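You operate a simulated robot arm through the tools that you are given. There is no shell and no other tool.

You run a simulated two-armed robot. Do the job below in one go: nothing can be reset, and whatever is moved stays where it is left.

Task
Pour the juice from the processor into the clear jug.
Fine: unlock the cone and the bowl, spill none, stand both on the bench and leave the socket switch off.
Where things are to end (x, y in the base frame): citrus cone within 0.06 m of [0.45, -0.8]; processor bowl within 0.06 m of [0.49, -0.56].

It is judged by the outcome, as a careful person would: the job done as asked, and still so three seconds after it is handed in. It fails if anything else is knocked over, pushed out of place, dropped, spilled or broken.

Robot
Two 7-joint arms with fingered hands on one trunk that stands fixed in place. Base frame: the origin is at the foot of the trunk, x ahead of it, y to its left, z up. Readings come in m, degrees, newtons and seconds.
The left shoulder is at [0.06, 0.166, 0.977], the right one opposite. With the tool pointing down near the work surface each hand reaches from about 0.36 to 0.86 m from the base axis, measured 20 degrees to its own side. Payload 5 kg a hand.
Tool frame (each hand has its own): the origin (TCP) lies between the finger pads and is the grasp point; the fingertips stand 0.032 m ahead of it; z points along the fingers, y is the line along which they close. The gripper opens to 0.16 m; its body begins 0.089 m behind the TCP. The gripper is a hand of 3 fingers: y runs from the thumb to the fingers, the wrist lies at [0, 0, -0.267] in the tool frame.
Orientation is told as [roll, pitch, yaw] about the base's x, y, z axes, in that order, counted from this pose: with the fingers straight down and closing along the base's y, the tool's x points along the base's -x, its y along +y and its z along -z.

Tools
- The arms move only by the tool servo_tool. It takes "left_commands", "right_commands" or both (then of equal length, played together; a hand with none holds still); each is a list of rows, each a list of 6 numbers: the shift along the base's x, y, z in m, then the turn, a rotation vector about the base's x, y, z in degrees. In form: [[x, y, z, ax, ay, az], ...]. A call has 1 to 20 rows; each row shifts and turns the commanded pose from where the row before left it. A row lasts 0.2 s, in which the tool goes at most 0.05 m and 8.6 degrees; a call with a longer step from one row to the next is refused whole. Where a pose cannot be reached the arm comes as near as it can. A force on the tool above 60 N (or 10 N above the force at the start of the call, whichever is more), or a blocked arm, ends the call early, and 0.2 s more pass. In this call time passes only in rows, and 0.2 s behind the last. It gives the time, the measured TCP pose, the force on the tool (base axes), the opening and the grip force at its end, in the units of the frame above (readings bear some noise), with the torque about the TCP (base axes, N m) and any sound that the robot's microphone picked up.
- Cameras (640 x 400 px; columns grow to the right, rows downward): "scene" is now at [0.0386, -0.0565, 1.6268]; the picture's right is [-0.59, -0.81, -0.00], its down [-0.55, 0.41, -0.73] and it looks along [0.59, -0.43, -0.69] (base axes); focal length 316 px, centre (320, 200). "left" rides on the left gripper at [-0.065, -0.004, -0.116] in its tool frame; the picture's right is [0.06, -1.00, 0.00], its down [0.87, 0.05, -0.49] and it looks along [0.49, 0.03, 0.87] (tool axes); focal length 261 px, centre (320, 200). "right" rides on the right gripper at [0.065, -0.004, -0.116] in its tool frame; the picture's right is [0.06, 1.00, 0.00], its down [-0.87, 0.05, -0.49] and it looks along [-0.49, 0.03, 0.87] (tool axes); focal length 261 px, centre (320, 200). There is no depth. A picture from a camera that has moved, and an enlarged one, comes with that camera's place and axes in the base frame and with its lens. The place of the scene camera against the robot may be out by one fixed shift of up to 0.012 m in any direction.
- camera(camera): a new picture of that camera. No time passes.
- move_column(by): slides the trunk up (or, below 0, down) by that many m; the arms and the scene camera ride with it, the base frame stays. It gives what a move gives, with no picture.
- finger_targets(finger1, finger2, thumb_bend, hand): sets how far each is bent, from 0 (flat) to 1 (curled in); at 0.3 the hand is open as for a grip, at 0.7 the pads meet at the TCP. One left out holds its place. A second passes; each finger stops where it meets its share of the squeeze, and holds until it gets a number again. It is the only way to open and close the hand. It gives what a move gives, with no picture; readings hold the bend of each and the force on the fingers (four entries, about 0 where the hand has none), thumb and palm.
- head_to(pan, tilt): turns the head with the scene camera to pan (to the left, within 86 degrees either way) and tilt (down, from -29 to 69), counted from straight ahead of the robot. It gives what a move gives.
- enlarge(camera, box): a new picture of the part [left, top, right, bottom] of that camera's present view, enlarged. No time passes.
- hand_in(): hands the job in; it is judged then, once.

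Places have to be worked out from the pictures, the camera data and where the tool is seen. Open the grippers and draw the arms clear of the work before you hand the job in, unless the task says otherwise.

The tools are called after "Emit:" by a JSON object that holds its "name" and its "arguments". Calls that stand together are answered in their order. servo_tool: Moves the arms, as the interface text tells. Its arguments: {"type":"object","properties":{"left_commands":{"type":"array","items":{"type":"array","items":{"type":"number"}}},"right_commands":{"type":"array","items":{"type":"array","items":{"type":"number"}}}},"required":[]} The other tools are called the same way: move_column (by) moves the trunk up or down; finger_targets (finger1, finger2, thumb_bend, hand) moves the fingers one by one; head_to (pan, tilt) turns the head that bears the scene camera; camera (camera) takes a picture; enlarge (camera, box) takes an enlarged picture of a part of a camera's view; hand_in () hands the job in.

At the start:

```text
time_s: 0.0
left_eef_pos: [0.4498, -0.0121, 1.329]
left_tool_rot: [0.0, 0.0, 0.0]
left_contact_force: [0.3, 0.2, 0.0]
left_wrist_torque: [-0.01, -0.03, 0.04]
left_width: 0.1596
left_grasp_force: 0.0
left_shape: jaw
left_bend: [0.3, 0.3, 0.3]
left_finger forces: [0.0, 0.1, 0.1, 0.0, 0.1, 0.1]
right_eef_pos: [0.2736, -0.359, 1.3629]
right_tool_rot: [0.0, -0.1, 0.1]
right_contact_force: [0.8, -0.5, -0.3]
right_wrist_torque: [0.01, 0.0, -0.01]
right_width: 0.1599
right_grasp_force: 0.1
right_shape: jaw
right_bend: [0.3, 0.3, 0.3]
right_finger forces: [0.0, 0.0, 0.0, 0.1, 0.0, 0.0]
trunk travel left (down, up): [-0.525, 0.065]
head pan, tilt (commanded): [-36.2, 43.3]
```

scene: 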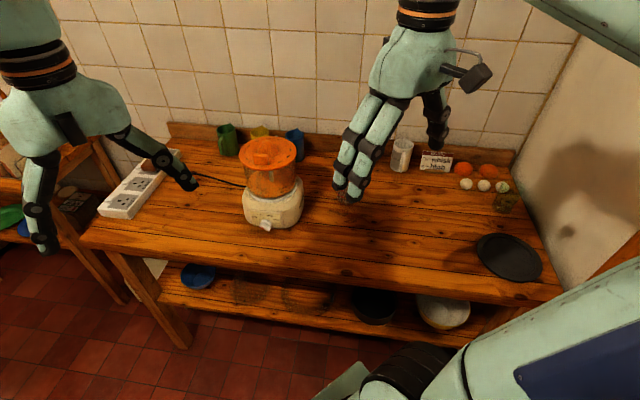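
right: 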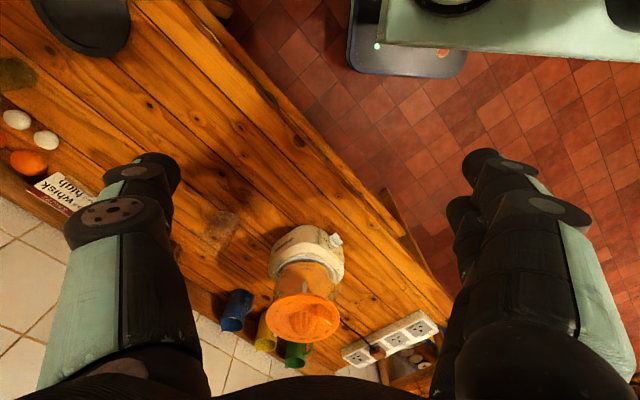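
left: 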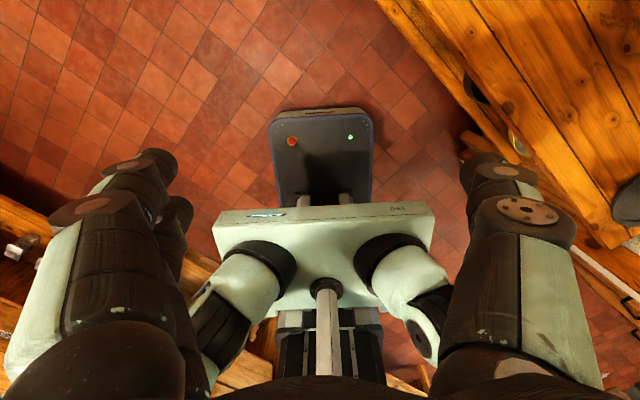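

I start by looking closer at the processor, the power strip and the bench items before moving anything.

Emit:
{"name": "enlarge", "arguments": {"camera": "scene", "box": [200, 110, 340, 240]}}

Emit:
{"name": "enlarge", "arguments": {"camera": "scene", "box": [80, 130, 220, 230]}}

Emit:
{"name": "enlarge", "arguments": {"camera": "scene", "box": [330, 110, 560, 290]}}

Emit:
{"name": "enlarge", "arguments": {"camera": "right", "box": [200, 200, 450, 380]}}

```text
3.08 times, centred on (270, 175) of scene
camera zoom: at [0.0386, -0.0565, 1.6268], right [-0.59, -0.81, 0.0], down [-0.55, 0.41, -0.73], along [0.59, -0.43, -0.69], focal length 971 px, centre (474, 277)
```

zoom: 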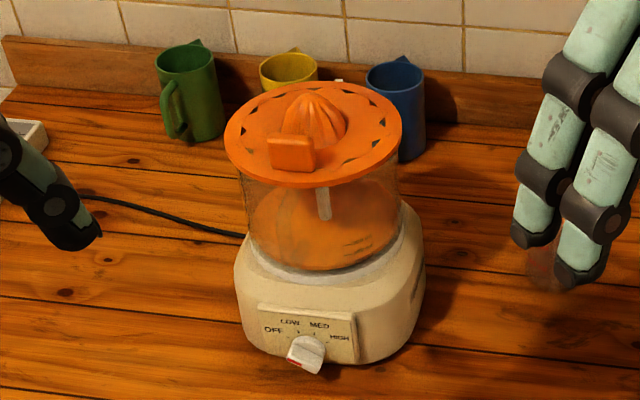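

```text
4.00 times, centred on (150, 180) of scene
camera zoom: at [0.0386, -0.0565, 1.6268], right [-0.59, -0.81, 0.0], down [-0.55, 0.41, -0.73], along [0.59, -0.43, -0.69], focal length 1262 px, centre (1000, 280)
```

zoom: 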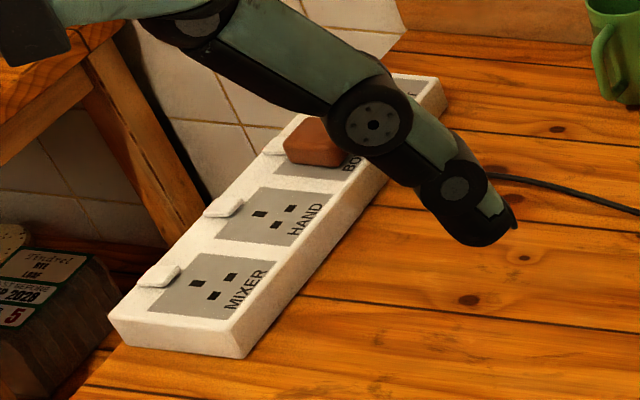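

```text
2.22 times, centred on (445, 200) of scene
camera zoom: at [0.0386, -0.0565, 1.6268], right [-0.59, -0.81, 0.0], down [-0.55, 0.41, -0.73], along [0.59, -0.43, -0.69], focal length 701 px, centre (42, 200)
```

zoom: 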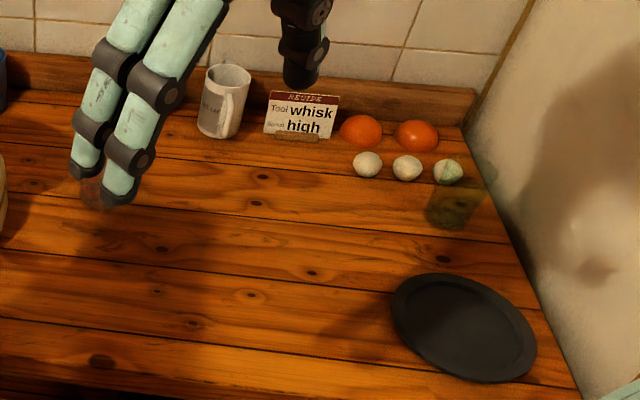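

```text
2.22 times, centred on (325, 290) of right
camera zoom: at [0.2078, -0.3628, 1.4779], right [-0.06, 1.0, 0.0], down [0.87, 0.05, 0.49], along [0.49, 0.03, -0.87], focal length 579 px, centre (309, 0)
```

zoom: 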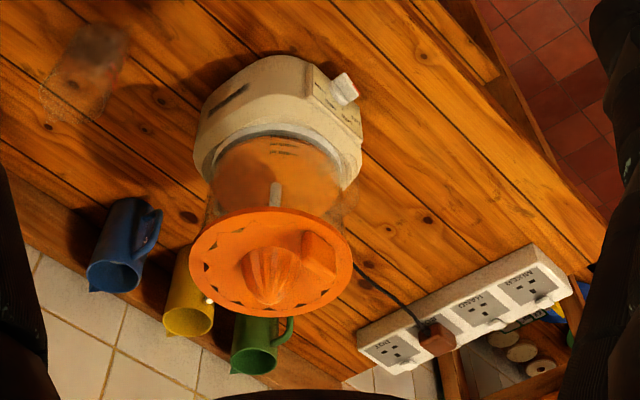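

From two views I put the knob near [0.635, -0.294, 0.934] and the cone tip near [0.711, -0.370, 1.13]. The arms hide the strip and a see-through thing that may be the jug, so I move both hands outward to clear the view.

Emit:
{"name": "servo_tool", "arguments": {"left_commands": [[-0.01, 0.045, 0, 0, 0, 0], [-0.01, 0.045, 0, 0, 0, 0], [-0.01, 0.045, 0, 0, 0, 0], [-0.01, 0.045, 0, 0, 0, 0], [-0.01, 0.045, 0, 0, 0, 0], [-0.01, 0.045, 0, 0, 0, 0]], "right_commands": [[0, -0.045, 0, 0, 0, 0], [0, -0.045, 0, 0, 0, 0], [0, -0.045, 0, 0, 0, 0], [0, -0.045, 0, 0, 0, 0], [0, -0.045, 0, 0, 0, 0], [0, -0.045, 0, 0, 0, 0]]}}

Emit:
{"name": "camera", "arguments": {"camera": "scene"}}

Emit:
{"name": "camera", "arguments": {"camera": "right"}}

Emit:
{"name": "camera", "arguments": {"camera": "left"}}

```text
time_s: 1.6
left_eef_pos: [0.3916, 0.2588, 1.3249]
left_tool_rot: [0.1, 0.1, 0.1]
left_contact_force: [0.3, 0.0, -0.4]
left_wrist_torque: [-0.05, 0.0, 0.04]
left_width: 0.1598
left_grasp_force: 0.0
left_shape: jaw
left_bend: [0.3, 0.3, 0.3]
left_finger forces: [0.0, 0.0, 0.0, 0.0, 0.0, 0.0]
right_eef_pos: [0.194, -0.6483, 1.341]
right_tool_rot: [-0.8, 5.1, -14.2]
right_contact_force: [-0.1, -0.2, -0.5]
right_wrist_torque: [-0.04, -0.03, 0.02]
right_width: 0.1601
right_grasp_force: 0.1
right_shape: jaw
right_bend: [0.3, 0.3, 0.3]
right_finger forces: [0.1, 0.0, 0.0, 0.0, 0.0, 0.0]
right hand out of reach, approached as far as the arm can: row 6
trunk travel left (down, up): [-0.525, 0.065]
head pan, tilt (commanded): [-36.2, 43.3]
stopped in row 6 (right hand): the arm was blocked; the commanded pose is now the measured one
```

```text
taken
camera scene: at [0.0392, -0.0562, 1.6268], right [-0.59, -0.81, 0.0], down [-0.55, 0.4, -0.73], along [0.59, -0.43, -0.69], focal length 316 px, centre (320, 200)
```

scene: 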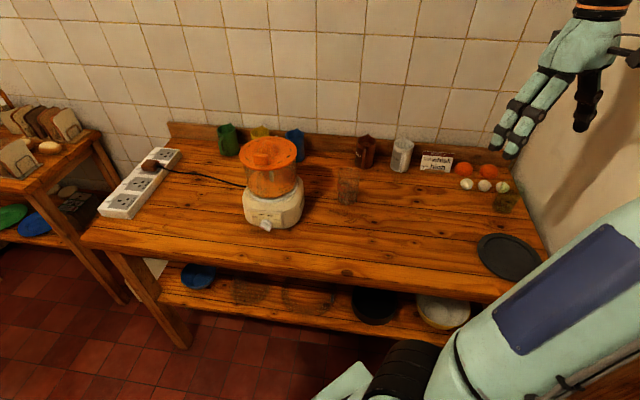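

```text
taken
camera right: at [0.1414, -0.6385, 1.4621], right [0.18, 0.98, -0.01], down [0.9, -0.16, 0.41], along [0.4, -0.08, -0.91], focal length 261 px, centre (320, 200)
```

right: 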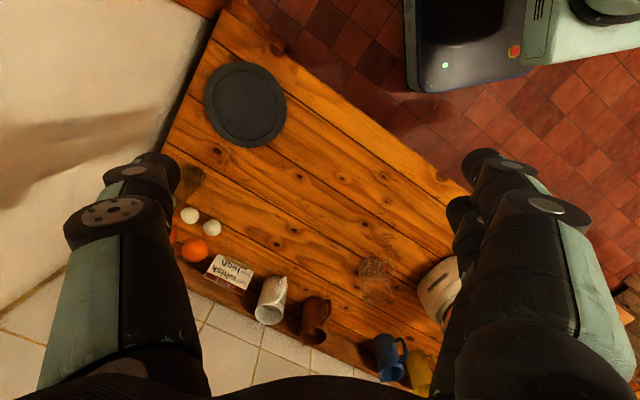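

```text
taken
camera left: at [0.4559, 0.2573, 1.4416], right [-0.06, -1.0, 0.0], down [-0.87, 0.05, 0.49], along [-0.49, 0.03, -0.87], focal length 261 px, centre (320, 200)
```

left: 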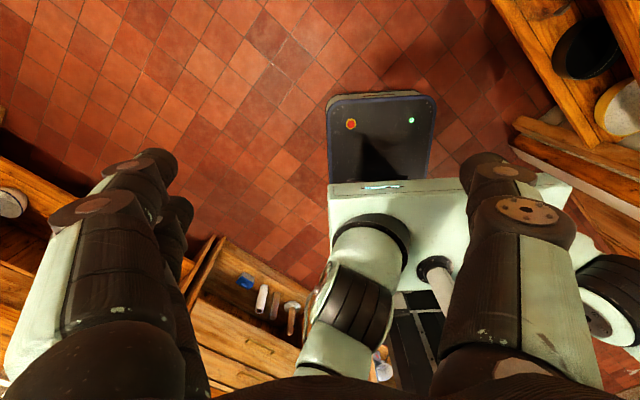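

The view is clear now; a see-through vessel stands right of the processor at about column 347, row 185. I zoom in on the key things.

Emit:
{"name": "enlarge", "arguments": {"camera": "scene", "box": [320, 120, 400, 220]}}

Emit:
{"name": "enlarge", "arguments": {"camera": "scene", "box": [90, 140, 200, 225]}}

Emit:
{"name": "enlarge", "arguments": {"camera": "scene", "box": [225, 125, 325, 235]}}

Emit:
{"name": "enlarge", "arguments": {"camera": "right", "box": [320, 200, 460, 320]}}

Emit:
{"name": "enlarge", "arguments": {"camera": "scene", "box": [440, 140, 560, 300]}}

```text
4.00 times, centred on (360, 170) of scene
camera zoom: at [0.0392, -0.0562, 1.6268], right [-0.59, -0.81, 0.0], down [-0.55, 0.4, -0.73], along [0.59, -0.43, -0.69], focal length 1262 px, centre (160, 320)
```

zoom: 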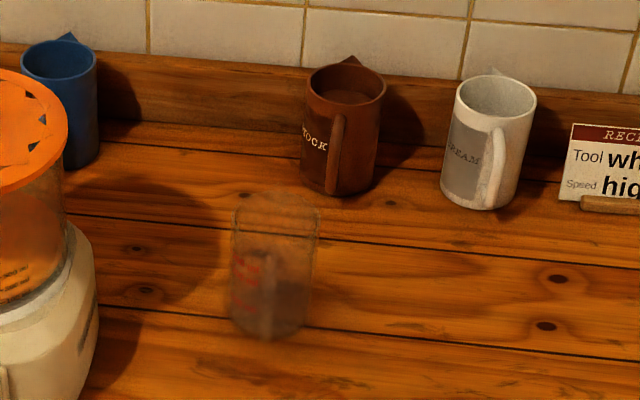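

```text
4.71 times, centred on (145, 182) of scene
camera zoom: at [0.0392, -0.0562, 1.6268], right [-0.59, -0.81, 0.0], down [-0.55, 0.4, -0.73], along [0.59, -0.43, -0.69], focal length 1485 px, centre (1144, 282)
```

zoom: 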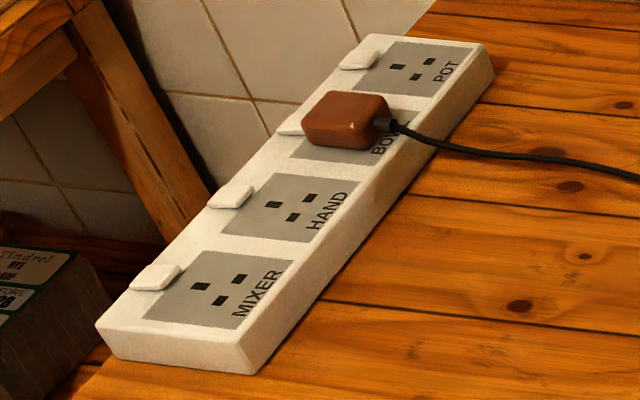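

```text
3.64 times, centred on (275, 180) of scene
camera zoom: at [0.0392, -0.0562, 1.6268], right [-0.59, -0.81, 0.0], down [-0.55, 0.4, -0.73], along [0.59, -0.43, -0.69], focal length 1147 px, centre (484, 273)
```

zoom: 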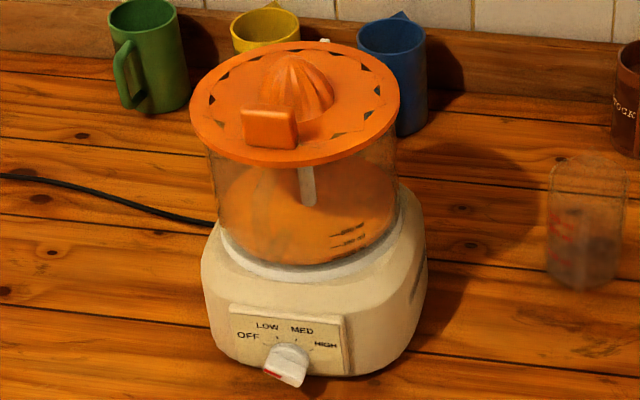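

```text
3.33 times, centred on (390, 260) of right
camera zoom: at [0.1414, -0.6385, 1.4621], right [0.18, 0.98, -0.01], down [0.9, -0.16, 0.41], along [0.4, -0.08, -0.91], focal length 869 px, centre (87, 0)
```

zoom: 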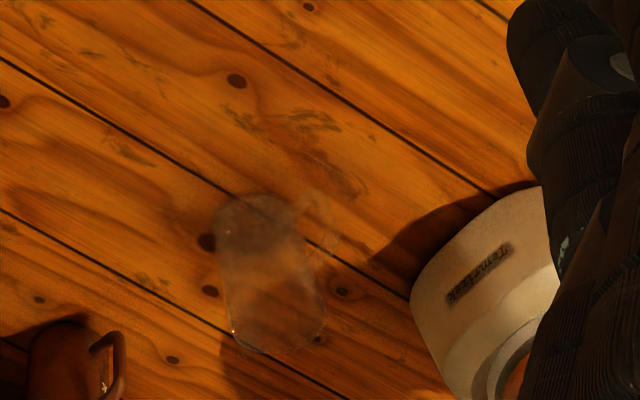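

```text
2.50 times, centred on (500, 220) of scene
camera zoom: at [0.0392, -0.0562, 1.6268], right [-0.59, -0.81, 0.0], down [-0.55, 0.4, -0.73], along [0.59, -0.43, -0.69], focal length 789 px, centre (-130, 150)
```

zoom: 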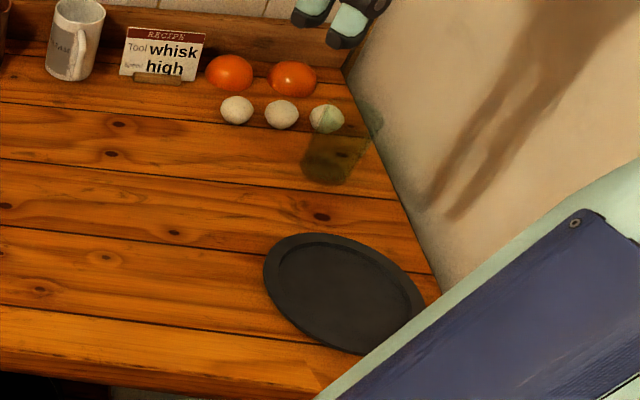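

The clear jug stands near [0.60, -0.58] and the bench top is at about z 0.89; the bench edge runs diagonally. I bring the right hand back and forward to look at the cone and the locks from close by.

Emit:
{"name": "servo_tool", "arguments": {"right_commands": [[0.0356, 0.0288, -0.009, 0.1, -0.5, 1.42], [0.0356, 0.0288, -0.009, 0.1, -0.5, 1.42], [0.0356, 0.0288, -0.009, 0.1, -0.5, 1.42], [0.0356, 0.0288, -0.009, 0.1, -0.5, 1.42], [0.0356, 0.0288, -0.009, 0.1, -0.5, 1.42], [0.0356, 0.0288, -0.009, 0.1, -0.5, 1.42], [0.0356, 0.0288, -0.009, 0.1, -0.5, 1.42], [0.0356, 0.0288, -0.009, 0.1, -0.5, 1.42], [0.0356, 0.0288, -0.009, 0.0, -0.5, 1.42], [0.0356, 0.0288, -0.009, 0.0, -0.5, 1.42]]}}

Emit:
{"name": "camera", "arguments": {"camera": "right"}}

Emit:
{"name": "camera", "arguments": {"camera": "scene"}}

```text
time_s: 3.8
left_eef_pos: [0.3924, 0.2599, 1.3258]
left_tool_rot: [0.1, 0.0, 0.1]
left_contact_force: [-0.6, 0.0, -0.5]
left_wrist_torque: [-0.04, 0.08, 0.0]
left_width: 0.1598
left_grasp_force: 0.0
left_shape: jaw
left_bend: [0.3, 0.3, 0.3]
left_finger forces: [0.0, 0.0, 0.0, 0.0, 0.1, 0.1]
right_eef_pos: [0.5494, -0.3581, 1.2512]
right_tool_rot: [0.6, 0.4, 0.1]
right_contact_force: [0.0, 0.2, -0.8]
right_wrist_torque: [0.02, -0.01, -0.01]
right_width: 0.1599
right_grasp_force: 0.1
right_shape: jaw
right_bend: [0.3, 0.3, 0.3]
right_finger forces: [0.0, 0.1, 0.0, 0.1, 0.1, 0.1]
trunk travel left (down, up): [-0.525, 0.065]
head pan, tilt (commanded): [-36.2, 43.3]
```

```text
taken
camera right: at [0.4853, -0.3634, 1.3675], right [-0.06, 1.0, 0.01], down [0.87, 0.05, 0.49], along [0.49, 0.04, -0.87], focal length 261 px, centre (320, 200)
```

right: 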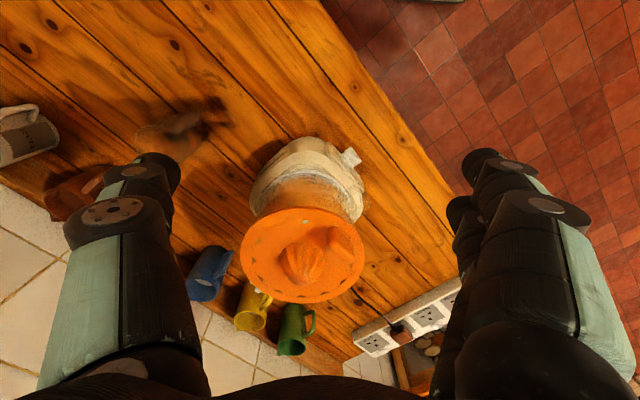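

```text
taken
camera scene: at [0.0401, -0.0555, 1.6268], right [-0.59, -0.81, 0.0], down [-0.55, 0.4, -0.73], along [0.59, -0.43, -0.69], focal length 316 px, centre (320, 200)
```

scene: 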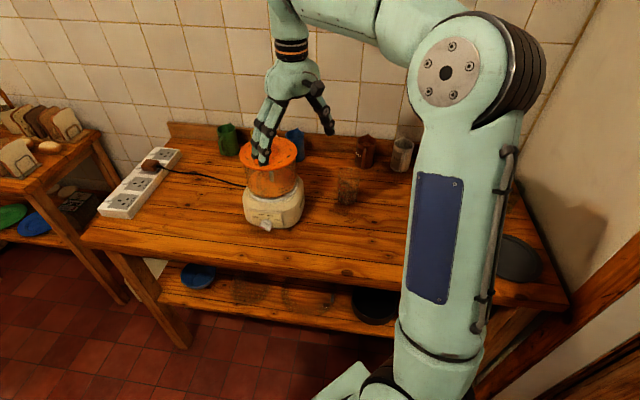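

The right hand now hovers near the processor. I enlarge its view of the cone, the socket strip and the jug.

Emit:
{"name": "enlarge", "arguments": {"camera": "right", "box": [230, 130, 380, 310]}}

Emit:
{"name": "enlarge", "arguments": {"camera": "right", "box": [340, 270, 480, 380]}}

Emit:
{"name": "enlarge", "arguments": {"camera": "right", "box": [110, 80, 260, 180]}}

```text
2.22 times, centred on (305, 220) of right
camera zoom: at [0.4853, -0.3634, 1.3675], right [-0.06, 1.0, 0.01], down [0.87, 0.05, 0.49], along [0.49, 0.04, -0.87], focal length 579 px, centre (353, 156)
```

zoom: 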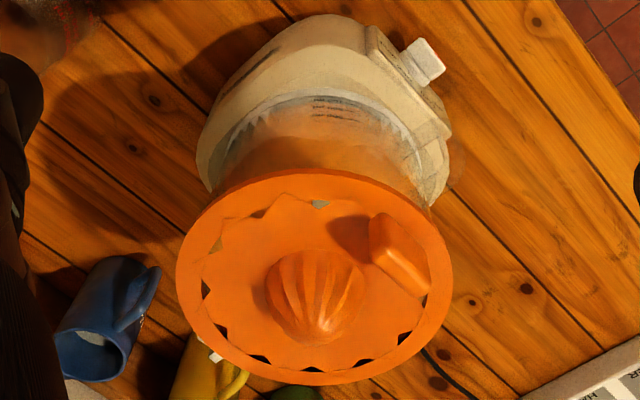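

```text
3.64 times, centred on (410, 325) of right
camera zoom: at [0.4853, -0.3634, 1.3675], right [-0.06, 1.0, 0.01], down [0.87, 0.05, 0.49], along [0.49, 0.04, -0.87], focal length 948 px, centre (-7, -254)
```

zoom: 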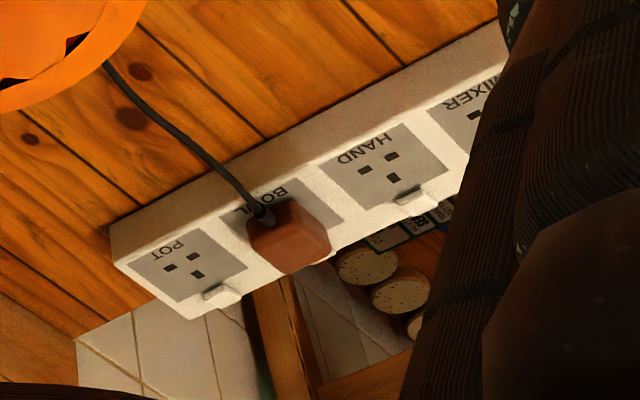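

```text
4.00 times, centred on (185, 130) of right
camera zoom: at [0.4853, -0.3634, 1.3675], right [-0.06, 1.0, 0.01], down [0.87, 0.05, 0.49], along [0.49, 0.04, -0.87], focal length 1043 px, centre (860, 480)
```

zoom: 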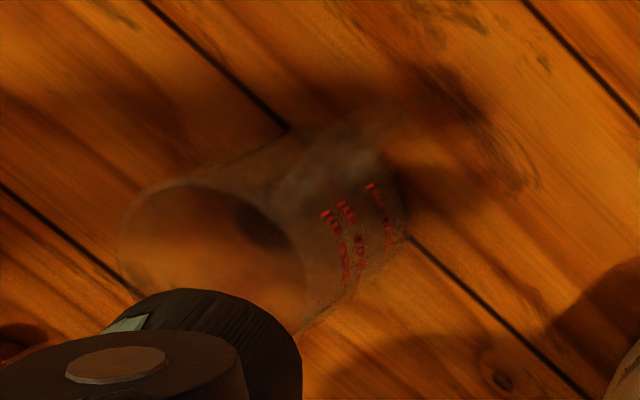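

The tab stands upright near the disc's rim on the side toward the knob. I look closer at the yellow mug area, the knob, and the switch of the BOWL socket.

Emit:
{"name": "enlarge", "arguments": {"camera": "right", "box": [180, 240, 330, 370]}}

Emit:
{"name": "enlarge", "arguments": {"camera": "scene", "box": [130, 140, 190, 180]}}

Emit:
{"name": "enlarge", "arguments": {"camera": "scene", "box": [240, 170, 310, 235]}}

Emit:
{"name": "enlarge", "arguments": {"camera": "right", "box": [370, 310, 430, 350]}}

```text
3.08 times, centred on (255, 305) of right
camera zoom: at [0.4853, -0.3634, 1.3675], right [-0.06, 1.0, 0.01], down [0.87, 0.05, 0.49], along [0.49, 0.04, -0.87], focal length 802 px, centre (520, -123)
```

zoom: 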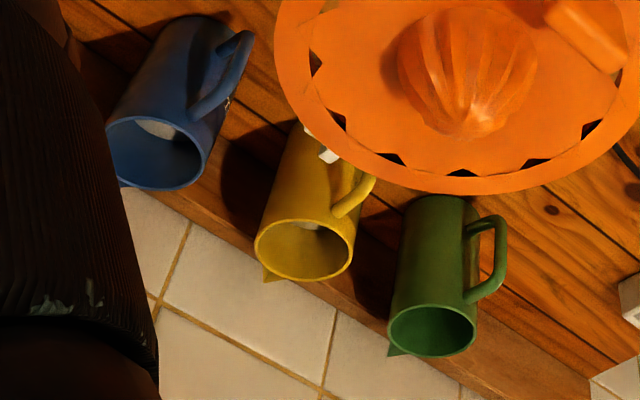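

```text
10.00 times, centred on (160, 160) of scene
camera zoom: at [0.0401, -0.0555, 1.6268], right [-0.59, -0.81, 0.0], down [-0.55, 0.4, -0.73], along [0.59, -0.43, -0.69], focal length 3155 px, centre (1920, 600)
```

zoom: 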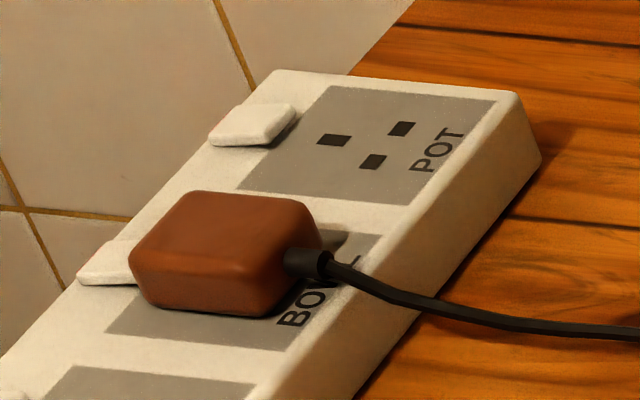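

```text
6.15 times, centred on (275, 202) of scene
camera zoom: at [0.0401, -0.0555, 1.6268], right [-0.59, -0.81, 0.0], down [-0.55, 0.4, -0.73], along [0.59, -0.43, -0.69], focal length 1942 px, centre (597, 185)
```

zoom: 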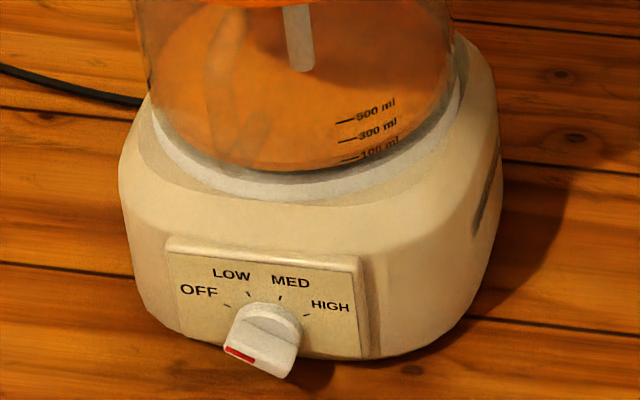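

```text
10.00 times, centred on (400, 330) of right
camera zoom: at [0.4853, -0.3634, 1.3675], right [-0.06, 1.0, 0.01], down [0.87, 0.05, 0.49], along [0.49, 0.04, -0.87], focal length 2606 px, centre (-480, -1100)
```

zoom: 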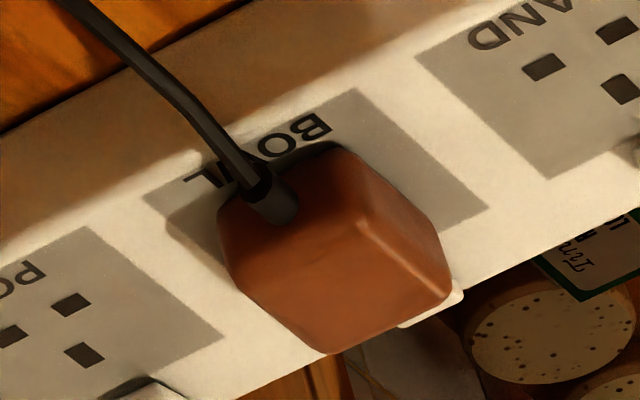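

The enlarged pictures are truly sharp, so I zoom further onto the BOWL switch and compare it with the other switches, and look at the tab and its surroundings for lock marks.

Emit:
{"name": "enlarge", "arguments": {"camera": "scene", "box": [134, 146, 164, 172]}}

Emit:
{"name": "enlarge", "arguments": {"camera": "scene", "box": [110, 170, 150, 205]}}

Emit:
{"name": "enlarge", "arguments": {"camera": "right", "box": [300, 200, 370, 260]}}

Emit:
{"name": "enlarge", "arguments": {"camera": "right", "box": [270, 130, 370, 220]}}

```text
15.38 times, centred on (149, 159) of scene
camera zoom: at [0.0401, -0.0555, 1.6268], right [-0.59, -0.81, 0.0], down [-0.55, 0.4, -0.73], along [0.59, -0.43, -0.69], focal length 4854 px, centre (2951, 831)
```

zoom: 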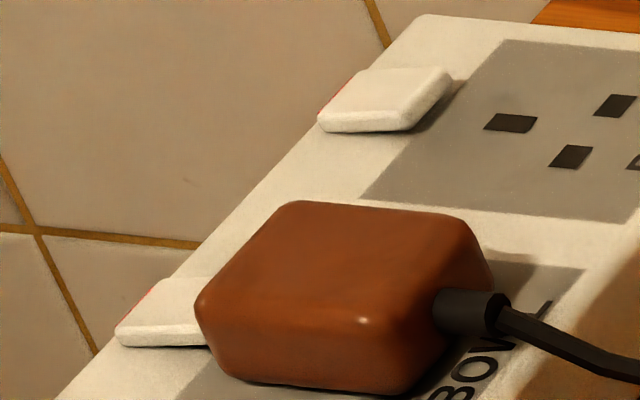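

```text
11.43 times, centred on (130, 188) of scene
camera zoom: at [0.0401, -0.0555, 1.6268], right [-0.59, -0.81, 0.0], down [-0.55, 0.4, -0.73], along [0.59, -0.43, -0.69], focal length 3606 px, centre (2491, 343)
```

zoom: 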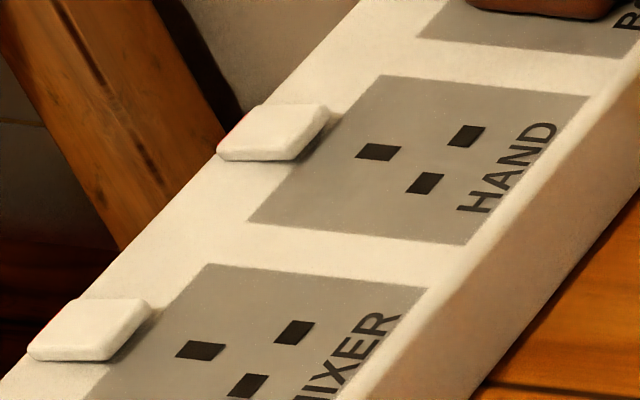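

```text
6.67 times, centred on (335, 230) of right
camera zoom: at [0.4853, -0.3634, 1.3675], right [-0.06, 1.0, 0.01], down [0.87, 0.05, 0.49], along [0.49, 0.04, -0.87], focal length 1738 px, centre (220, 0)
```

zoom: 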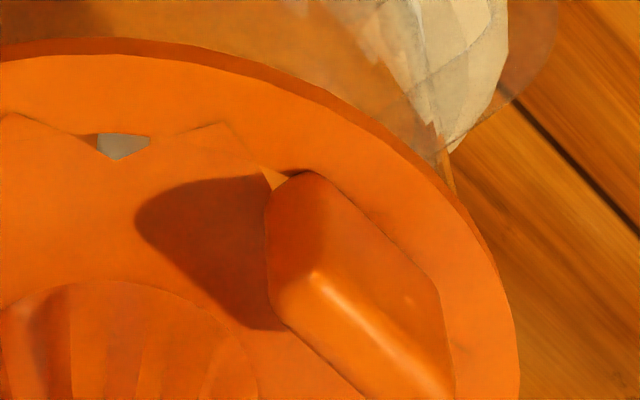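

```text
4.44 times, centred on (320, 175) of right
camera zoom: at [0.4853, -0.3634, 1.3675], right [-0.06, 1.0, 0.01], down [0.87, 0.05, 0.49], along [0.49, 0.04, -0.87], focal length 1158 px, centre (320, 311)
```

zoom: 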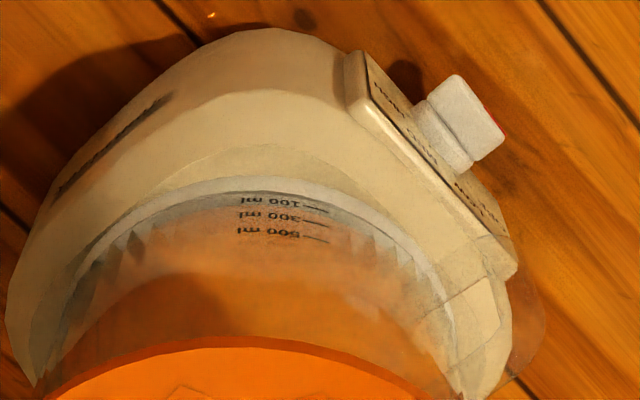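

There seems to be a see-through handle on the bowl on its +y side. I zoom on that from both cameras.

Emit:
{"name": "enlarge", "arguments": {"camera": "scene", "box": [225, 150, 285, 210]}}

Emit:
{"name": "enlarge", "arguments": {"camera": "right", "box": [340, 170, 400, 240]}}

Emit:
{"name": "enlarge", "arguments": {"camera": "scene", "box": [255, 160, 325, 220]}}

Emit:
{"name": "enlarge", "arguments": {"camera": "scene", "box": [325, 155, 375, 215]}}

```text
6.67 times, centred on (255, 180) of scene
camera zoom: at [0.0401, -0.0555, 1.6268], right [-0.59, -0.81, 0.0], down [-0.55, 0.4, -0.73], along [0.59, -0.43, -0.69], focal length 2104 px, centre (753, 333)
```

zoom: 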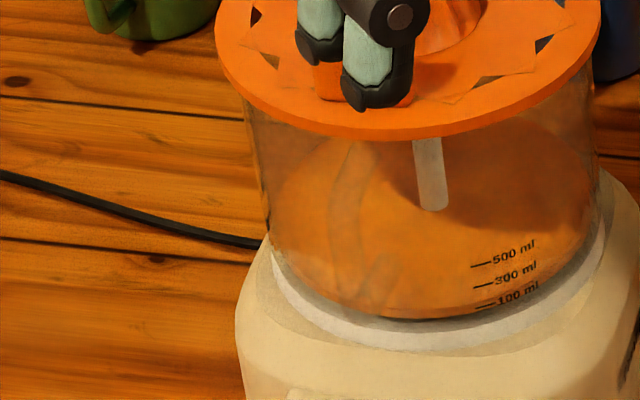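

```text
5.71 times, centred on (370, 205) of right
camera zoom: at [0.4853, -0.3634, 1.3675], right [-0.06, 1.0, 0.01], down [0.87, 0.05, 0.49], along [0.49, 0.04, -0.87], focal length 1489 px, centre (34, 171)
```

zoom: 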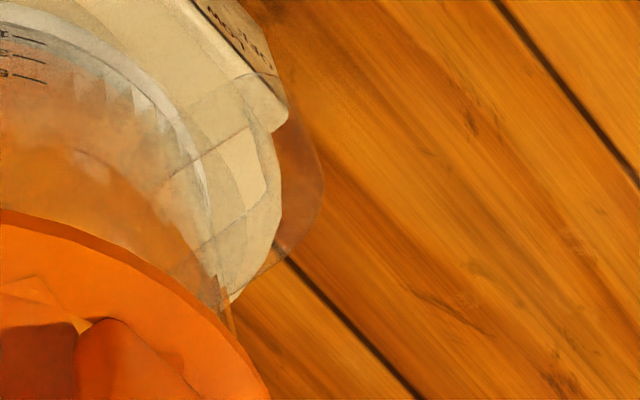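

```text
6.67 times, centred on (290, 190) of scene
camera zoom: at [0.0401, -0.0555, 1.6268], right [-0.59, -0.81, 0.0], down [-0.55, 0.4, -0.73], along [0.59, -0.43, -0.69], focal length 2104 px, centre (520, 267)
```

zoom: 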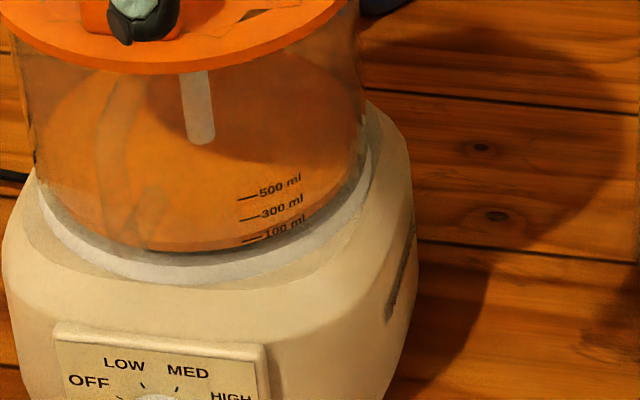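

```text
6.67 times, centred on (350, 185) of scene
camera zoom: at [0.0401, -0.0555, 1.6268], right [-0.59, -0.81, 0.0], down [-0.55, 0.4, -0.73], along [0.59, -0.43, -0.69], focal length 2104 px, centre (120, 300)
```

zoom: 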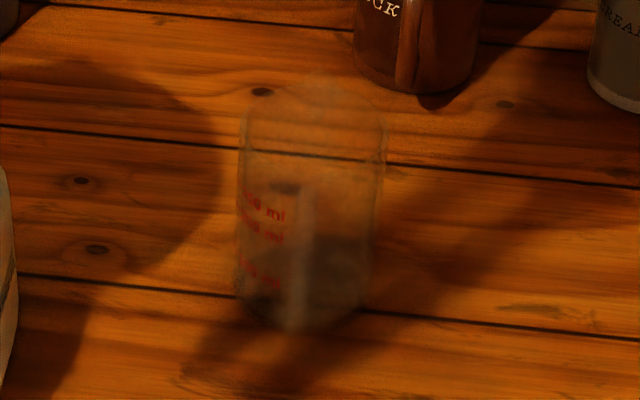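

The bowl has a clear handle and the cone a tab, both at about azimuth 135 deg above the knob (set to OFF); all socket rockers look alike (off). Tab top is near [0.663, -0.326, 1.15]. I raise the trunk for reach and look again.

Emit:
{"name": "move_column", "arguments": {"by": 0.06}}

Emit:
{"name": "camera", "arguments": {"camera": "right"}}

```text
time_s: 4.8
left_eef_pos: [0.3905, 0.2591, 1.3865]
left_tool_rot: [0.1, 0.1, 0.1]
left_contact_force: [1.0, -0.2, -0.4]
left_wrist_torque: [-0.05, 0.03, -0.01]
left_width: 0.16
left_grasp_force: 0.0
left_shape: jaw
left_bend: [0.3, 0.3, 0.3]
left_finger forces: [0.1, 0.0, 0.0, 0.0, 0.1, 0.0]
right_eef_pos: [0.5474, -0.3595, 1.3124]
right_tool_rot: [0.6, 0.2, 0.0]
right_contact_force: [0.0, 0.1, 0.0]
right_wrist_torque: [-0.03, 0.04, -0.01]
right_width: 0.1601
right_grasp_force: 0.1
right_shape: jaw
right_bend: [0.3, 0.3, 0.3]
right_finger forces: [0.0, 0.1, 0.1, 0.1, 0.0, 0.1]
trunk travel left (down, up): [-0.585, 0.005]
head pan, tilt (commanded): [-36.2, 43.3]
```

```text
taken
camera right: at [0.4836, -0.3648, 1.4279], right [-0.06, 1.0, 0.01], down [0.87, 0.05, 0.49], along [0.49, 0.04, -0.87], focal length 261 px, centre (320, 200)
```

right: 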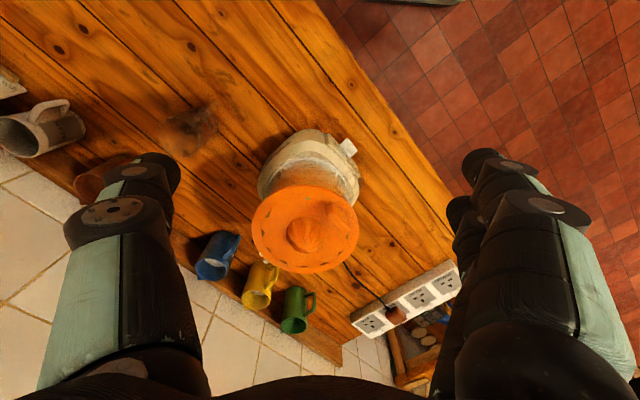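

I turn the right hand 45 deg so it closes radially across the tab and bring it above the tab at a safe height, then pre-bend the fingers.

Emit:
{"name": "servo_tool", "arguments": {"right_commands": [[0.019, 0.0055, -0.008, 0, 0, 7.5], [0.019, 0.0055, -0.008, 0, 0, 7.5], [0.019, 0.0055, -0.008, 0, 0, 7.5], [0.019, 0.0055, -0.008, 0, 0, 7.5], [0.019, 0.0055, -0.008, 0, 0, 7.5], [0.019, 0.0055, -0.008, 0, 0, 7.5]]}}

Emit:
{"name": "finger_targets", "arguments": {"hand": "right", "finger1": 0.5, "finger2": 0.5, "thumb_bend": 0.58}}

Emit:
{"name": "camera", "arguments": {"camera": "right"}}

Emit:
{"name": "enlarge", "arguments": {"camera": "scene", "box": [200, 100, 360, 240]}}

```text
time_s: 6.2
left_eef_pos: [0.3918, 0.2593, 1.3855]
left_tool_rot: [0.1, 0.1, 0.0]
left_contact_force: [-0.7, 0.4, -0.9]
left_wrist_torque: [0.0, 0.04, 0.0]
left_width: 0.1601
left_grasp_force: 0.1
left_shape: jaw
left_bend: [0.3, 0.3, 0.3]
left_finger forces: [0.0, 0.0, 0.0, 0.1, 0.0, 0.0]
right_eef_pos: [0.6633, -0.3274, 1.2615]
right_tool_rot: [0.6, 0.4, 45.2]
right_contact_force: [0.1, 0.4, 0.3]
right_wrist_torque: [-0.01, 0.0, -0.01]
right_width: 0.1601
right_grasp_force: 0.1
right_shape: jaw
right_bend: [0.3, 0.3, 0.3]
right_finger forces: [0.0, 0.0, 0.0, 0.0, 0.1, 0.1]
trunk travel left (down, up): [-0.585, 0.005]
head pan, tilt (commanded): [-36.2, 43.3]
```

```text
time_s: 7.2
left_eef_pos: [0.3909, 0.2588, 1.3861]
left_tool_rot: [0.0, -0.1, 0.1]
left_contact_force: [-0.3, 0.0, -0.4]
left_wrist_torque: [-0.01, 0.0, 0.04]
left_width: 0.1597
left_grasp_force: 0.2
left_shape: jaw
left_bend: [0.3, 0.3, 0.3]
left_finger forces: [0.0, 0.0, 0.1, 0.0, 0.1, 0.0]
right_eef_pos: [0.6629, -0.3267, 1.2628]
right_tool_rot: [0.6, 0.2, 45.1]
right_contact_force: [-0.2, 0.6, 0.1]
right_wrist_torque: [0.0, 0.02, -0.01]
right_width: 0.0738
right_grasp_force: 0.1
right_shape: fingers
right_bend: [0.5, 0.5, 0.57]
right_finger forces: [0.0, 0.0, 0.0, 0.0, 0.1, 0.1]
trunk travel left (down, up): [-0.585, 0.005]
head pan, tilt (commanded): [-36.2, 43.3]
```

```text
taken
camera right: at [0.6212, -0.3767, 1.3781], right [-0.75, 0.66, 0.01], down [0.58, 0.65, 0.49], along [0.32, 0.37, -0.87], focal length 261 px, centre (320, 200)
```

right: 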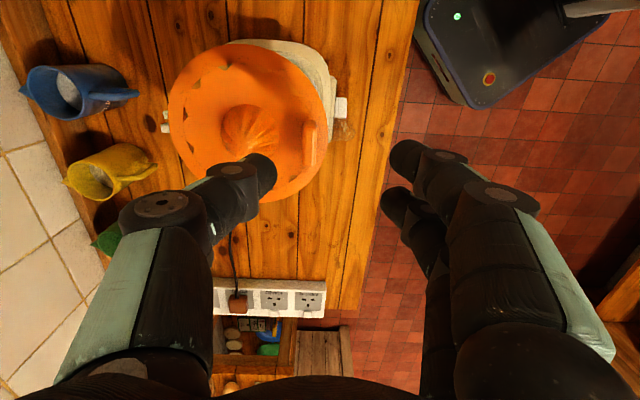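

```text
2.86 times, centred on (280, 170) of scene
camera zoom: at [0.0385, -0.0564, 1.6868], right [-0.59, -0.81, 0.0], down [-0.55, 0.4, -0.73], along [0.59, -0.43, -0.69], focal length 902 px, centre (434, 286)
```

zoom: 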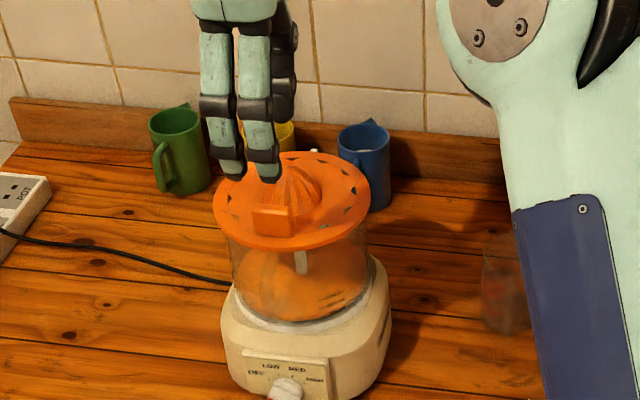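

From this pose a white bit shows behind the disc, opposite the knob. I zoom on it, on the tab, and on the clear handle.

Emit:
{"name": "enlarge", "arguments": {"camera": "right", "box": [140, 90, 220, 160]}}

Emit:
{"name": "enlarge", "arguments": {"camera": "right", "box": [280, 90, 370, 170]}}

Emit:
{"name": "enlarge", "arguments": {"camera": "right", "box": [150, 30, 360, 210]}}

```text
5.71 times, centred on (180, 125) of right
camera zoom: at [0.6212, -0.3767, 1.3781], right [-0.75, 0.66, 0.01], down [0.58, 0.65, 0.49], along [0.32, 0.37, -0.87], focal length 1489 px, centre (1120, 629)
```

zoom: 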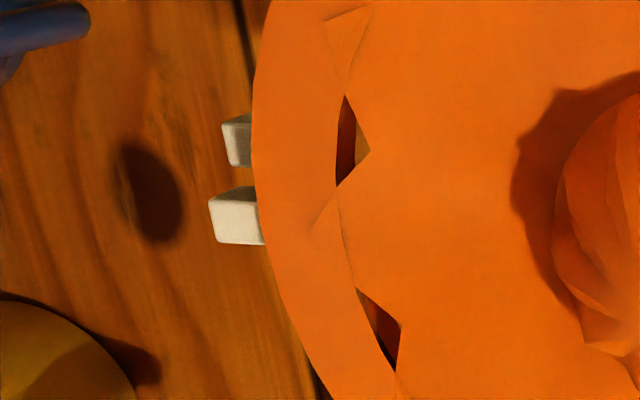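

```text
5.00 times, centred on (325, 130) of right
camera zoom: at [0.6212, -0.3767, 1.3781], right [-0.75, 0.66, 0.01], down [0.58, 0.65, 0.49], along [0.32, 0.37, -0.87], focal length 1303 px, centre (295, 550)
```

zoom: 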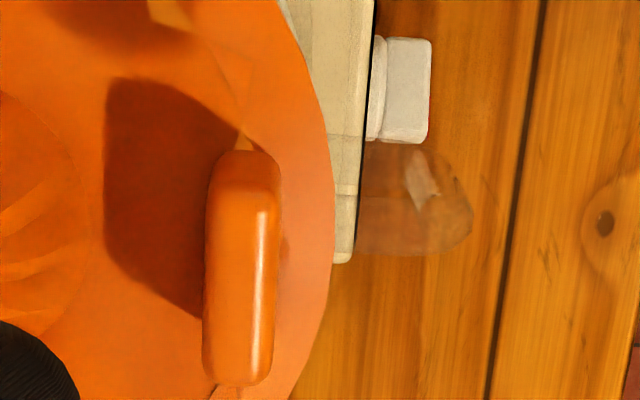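

```text
2.22 times, centred on (255, 120) of right
camera zoom: at [0.6212, -0.3767, 1.3781], right [-0.75, 0.66, 0.01], down [0.58, 0.65, 0.49], along [0.32, 0.37, -0.87], focal length 579 px, centre (464, 378)
```

zoom: 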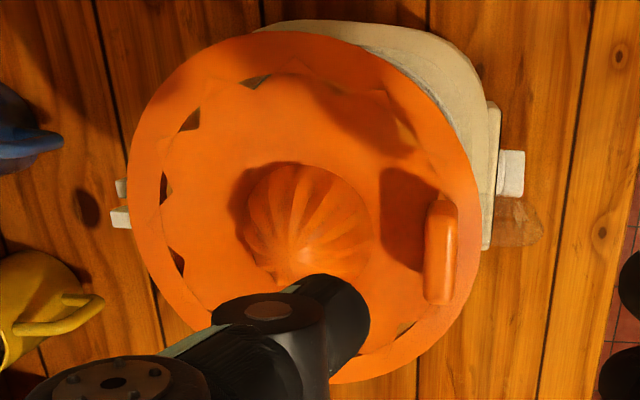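

Two pale pegs stick out at the back at about the disc's height, maybe part of a lock. I zoom in from the scene camera.

Emit:
{"name": "enlarge", "arguments": {"camera": "scene", "box": [265, 135, 305, 165]}}

Emit:
{"name": "enlarge", "arguments": {"camera": "scene", "box": [245, 145, 325, 225]}}

```text
13.33 times, centred on (285, 150) of scene
camera zoom: at [0.0385, -0.0564, 1.6868], right [-0.59, -0.81, 0.0], down [-0.55, 0.4, -0.73], along [0.59, -0.43, -0.69], focal length 4207 px, centre (787, 867)
```

zoom: 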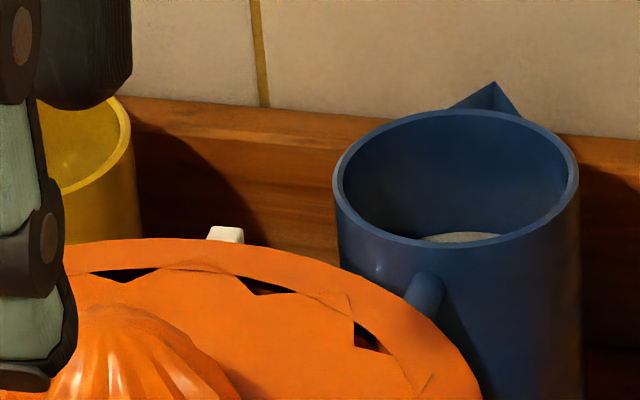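

```text
5.00 times, centred on (285, 185) of scene
camera zoom: at [0.0385, -0.0564, 1.6868], right [-0.59, -0.81, 0.0], down [-0.55, 0.4, -0.73], along [0.59, -0.43, -0.69], focal length 1578 px, centre (495, 275)
```

zoom: 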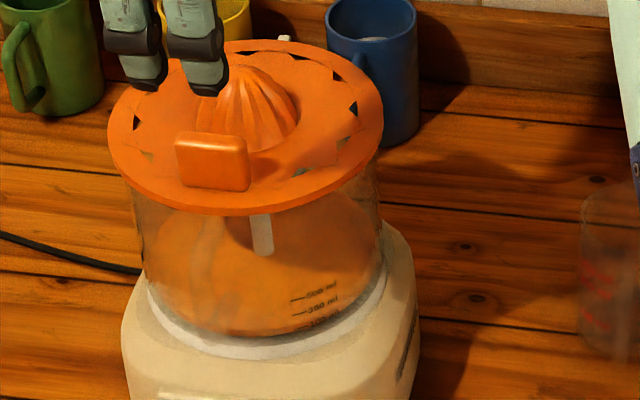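

I judge the tab centre at about [0.674, -0.329], top z ~1.145, disc surface ~1.11. I narrow the thumb and fingers, shift over the tab and come down to TCP z ~1.18 to check the alignment.

Emit:
{"name": "finger_targets", "arguments": {"hand": "right", "finger1": 0.56, "finger2": 0.56, "thumb_bend": 0.62}}

Emit:
{"name": "servo_tool", "arguments": {"right_commands": [[0.006, -0.001, -0.02, 0, 0, 0], [0.005, -0.001, -0.02, 0, 0, 0], [0, 0, -0.02, 0, 0, 0], [0, 0, -0.02, 0, 0, 0]]}}

Emit:
{"name": "camera", "arguments": {"camera": "right"}}

Emit:
{"name": "enlarge", "arguments": {"camera": "scene", "box": [235, 115, 315, 185]}}

```text
time_s: 8.2
left_eef_pos: [0.3913, 0.2586, 1.3867]
left_tool_rot: [0.0, 0.1, 0.2]
left_contact_force: [-0.1, 0.5, -0.1]
left_wrist_torque: [0.03, -0.03, -0.02]
left_width: 0.16
left_grasp_force: 0.1
left_shape: jaw
left_bend: [0.3, 0.3, 0.3]
left_finger forces: [0.1, 0.0, 0.0, 0.0, 0.0, 0.0]
right_eef_pos: [0.6626, -0.3278, 1.2615]
right_tool_rot: [0.6, 0.1, 45.1]
right_contact_force: [0.5, 0.3, 0.3]
right_wrist_torque: [0.01, 0.0, 0.01]
right_width: 0.0523
right_grasp_force: 0.0
right_shape: fingers
right_bend: [0.56, 0.56, 0.62]
right_finger forces: [0.0, 0.0, 0.0, 0.0, 0.0, 0.0]
trunk travel left (down, up): [-0.585, 0.005]
head pan, tilt (commanded): [-36.2, 43.3]
```

```text
time_s: 9.2
left_eef_pos: [0.3912, 0.2578, 1.3874]
left_tool_rot: [0.1, 0.0, 0.1]
left_contact_force: [-0.1, -0.4, -0.2]
left_wrist_torque: [-0.01, 0.01, 0.01]
left_width: 0.1599
left_grasp_force: 0.0
left_shape: jaw
left_bend: [0.3, 0.3, 0.3]
left_finger forces: [0.1, 0.0, 0.0, 0.0, 0.0, 0.1]
right_eef_pos: [0.672, -0.3317, 1.1834]
right_tool_rot: [0.6, 0.2, 45.0]
right_contact_force: [0.5, -0.7, -0.8]
right_wrist_torque: [0.01, 0.02, -0.04]
right_width: 0.0521
right_grasp_force: 0.1
right_shape: fingers
right_bend: [0.56, 0.56, 0.62]
right_finger forces: [0.1, 0.0, 0.1, 0.1, 0.0, 0.0]
trunk travel left (down, up): [-0.585, 0.005]
head pan, tilt (commanded): [-36.2, 43.3]
```

```text
taken
camera right: at [0.6303, -0.3801, 1.3002], right [-0.75, 0.66, 0.01], down [0.58, 0.65, 0.49], along [0.32, 0.37, -0.87], focal length 261 px, centre (320, 200)
```

right: 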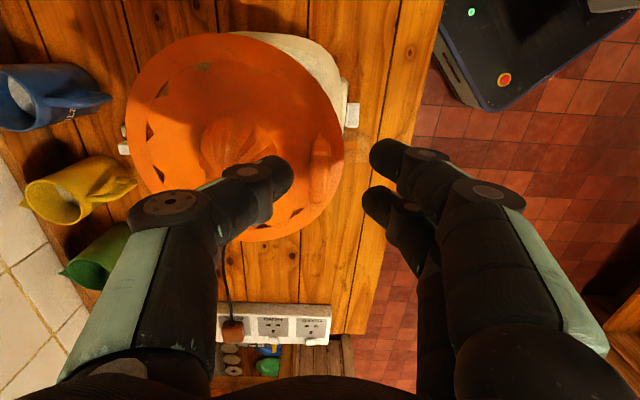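

```text
5.71 times, centred on (275, 150) of scene
camera zoom: at [0.039, -0.0566, 1.6868], right [-0.59, -0.81, 0.0], down [-0.55, 0.41, -0.73], along [0.59, -0.43, -0.69], focal length 1803 px, centre (577, 486)
```

zoom: 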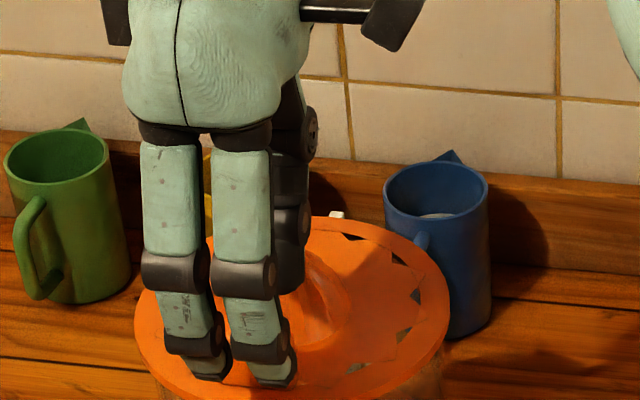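

The tab sits at about (320, 170), where the tool axis should meet it. I zoom in to check clearances before going down.

Emit:
{"name": "enlarge", "arguments": {"camera": "right", "box": [250, 120, 410, 230]}}

```text
3.64 times, centred on (330, 175) of right
camera zoom: at [0.6303, -0.3801, 1.3002], right [-0.75, 0.66, 0.01], down [0.58, 0.65, 0.49], along [0.32, 0.37, -0.87], focal length 948 px, centre (284, 291)
```

zoom: 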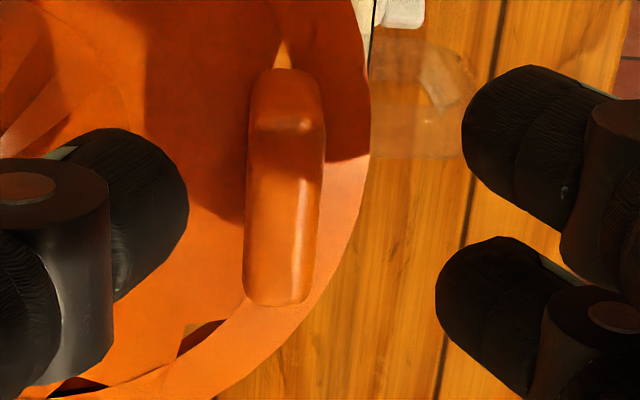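

Tab is centred, thumb about 1 cm clear on the inside and fingers 2 cm outside. I go down slowly in small steps.

Emit:
{"name": "servo_tool", "arguments": {"right_commands": [[0, 0, -0.01, 0, 0, 0], [0, 0, -0.01, 0, 0, 0], [0, 0, -0.005, 0, 0, 0], [0, 0, -0.004, 0, 0, 0]]}}

Emit:
{"name": "enlarge", "arguments": {"camera": "right", "box": [250, 120, 410, 230]}}

Emit:
{"name": "enlarge", "arguments": {"camera": "scene", "box": [235, 125, 315, 195]}}

```text
time_s: 10.2
left_eef_pos: [0.3914, 0.2584, 1.3868]
left_tool_rot: [0.0, 0.1, 0.1]
left_contact_force: [-0.2, 0.7, -0.3]
left_wrist_torque: [0.02, -0.02, 0.0]
left_width: 0.16
left_grasp_force: 0.1
left_shape: jaw
left_bend: [0.3, 0.3, 0.3]
left_finger forces: [0.0, 0.1, 0.1, 0.1, 0.0, 0.1]
right_eef_pos: [0.6729, -0.3292, 1.1547]
right_tool_rot: [0.6, 0.3, 45.2]
right_contact_force: [0.4, 0.5, 0.0]
right_wrist_torque: [-0.01, 0.0, -0.01]
right_width: 0.0521
right_grasp_force: 0.1
right_shape: fingers
right_bend: [0.56, 0.56, 0.62]
right_finger forces: [0.0, 0.0, 0.0, 0.0, 0.0, 0.0]
trunk travel left (down, up): [-0.585, 0.005]
head pan, tilt (commanded): [-36.2, 43.3]
```

```text
3.64 times, centred on (330, 175) of right
camera zoom: at [0.6316, -0.3793, 1.2713], right [-0.75, 0.66, 0.01], down [0.58, 0.65, 0.49], along [0.32, 0.37, -0.87], focal length 948 px, centre (284, 291)
```

zoom: 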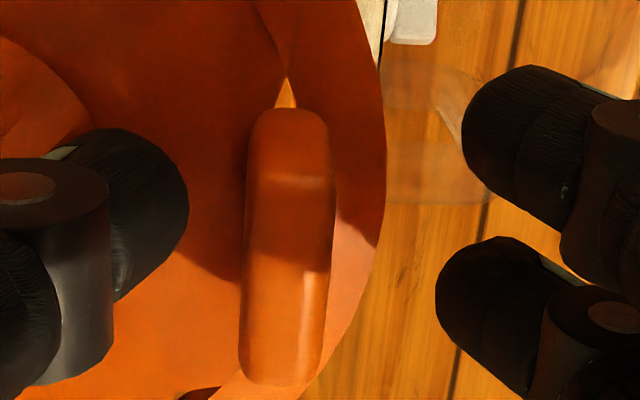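

```text
5.71 times, centred on (275, 160) of scene
camera zoom: at [0.0386, -0.0564, 1.6868], right [-0.59, -0.81, 0.0], down [-0.55, 0.4, -0.73], along [0.59, -0.43, -0.69], focal length 1803 px, centre (577, 429)
```

zoom: 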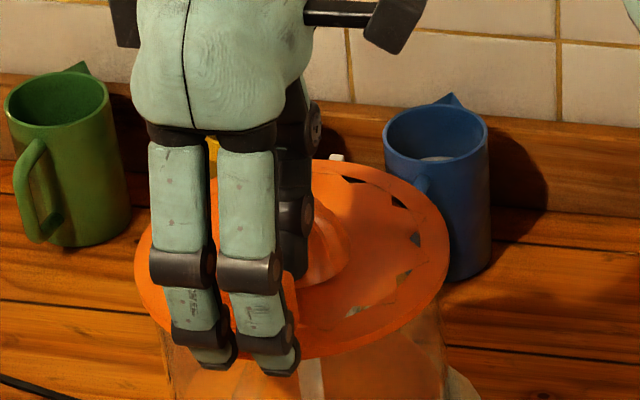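

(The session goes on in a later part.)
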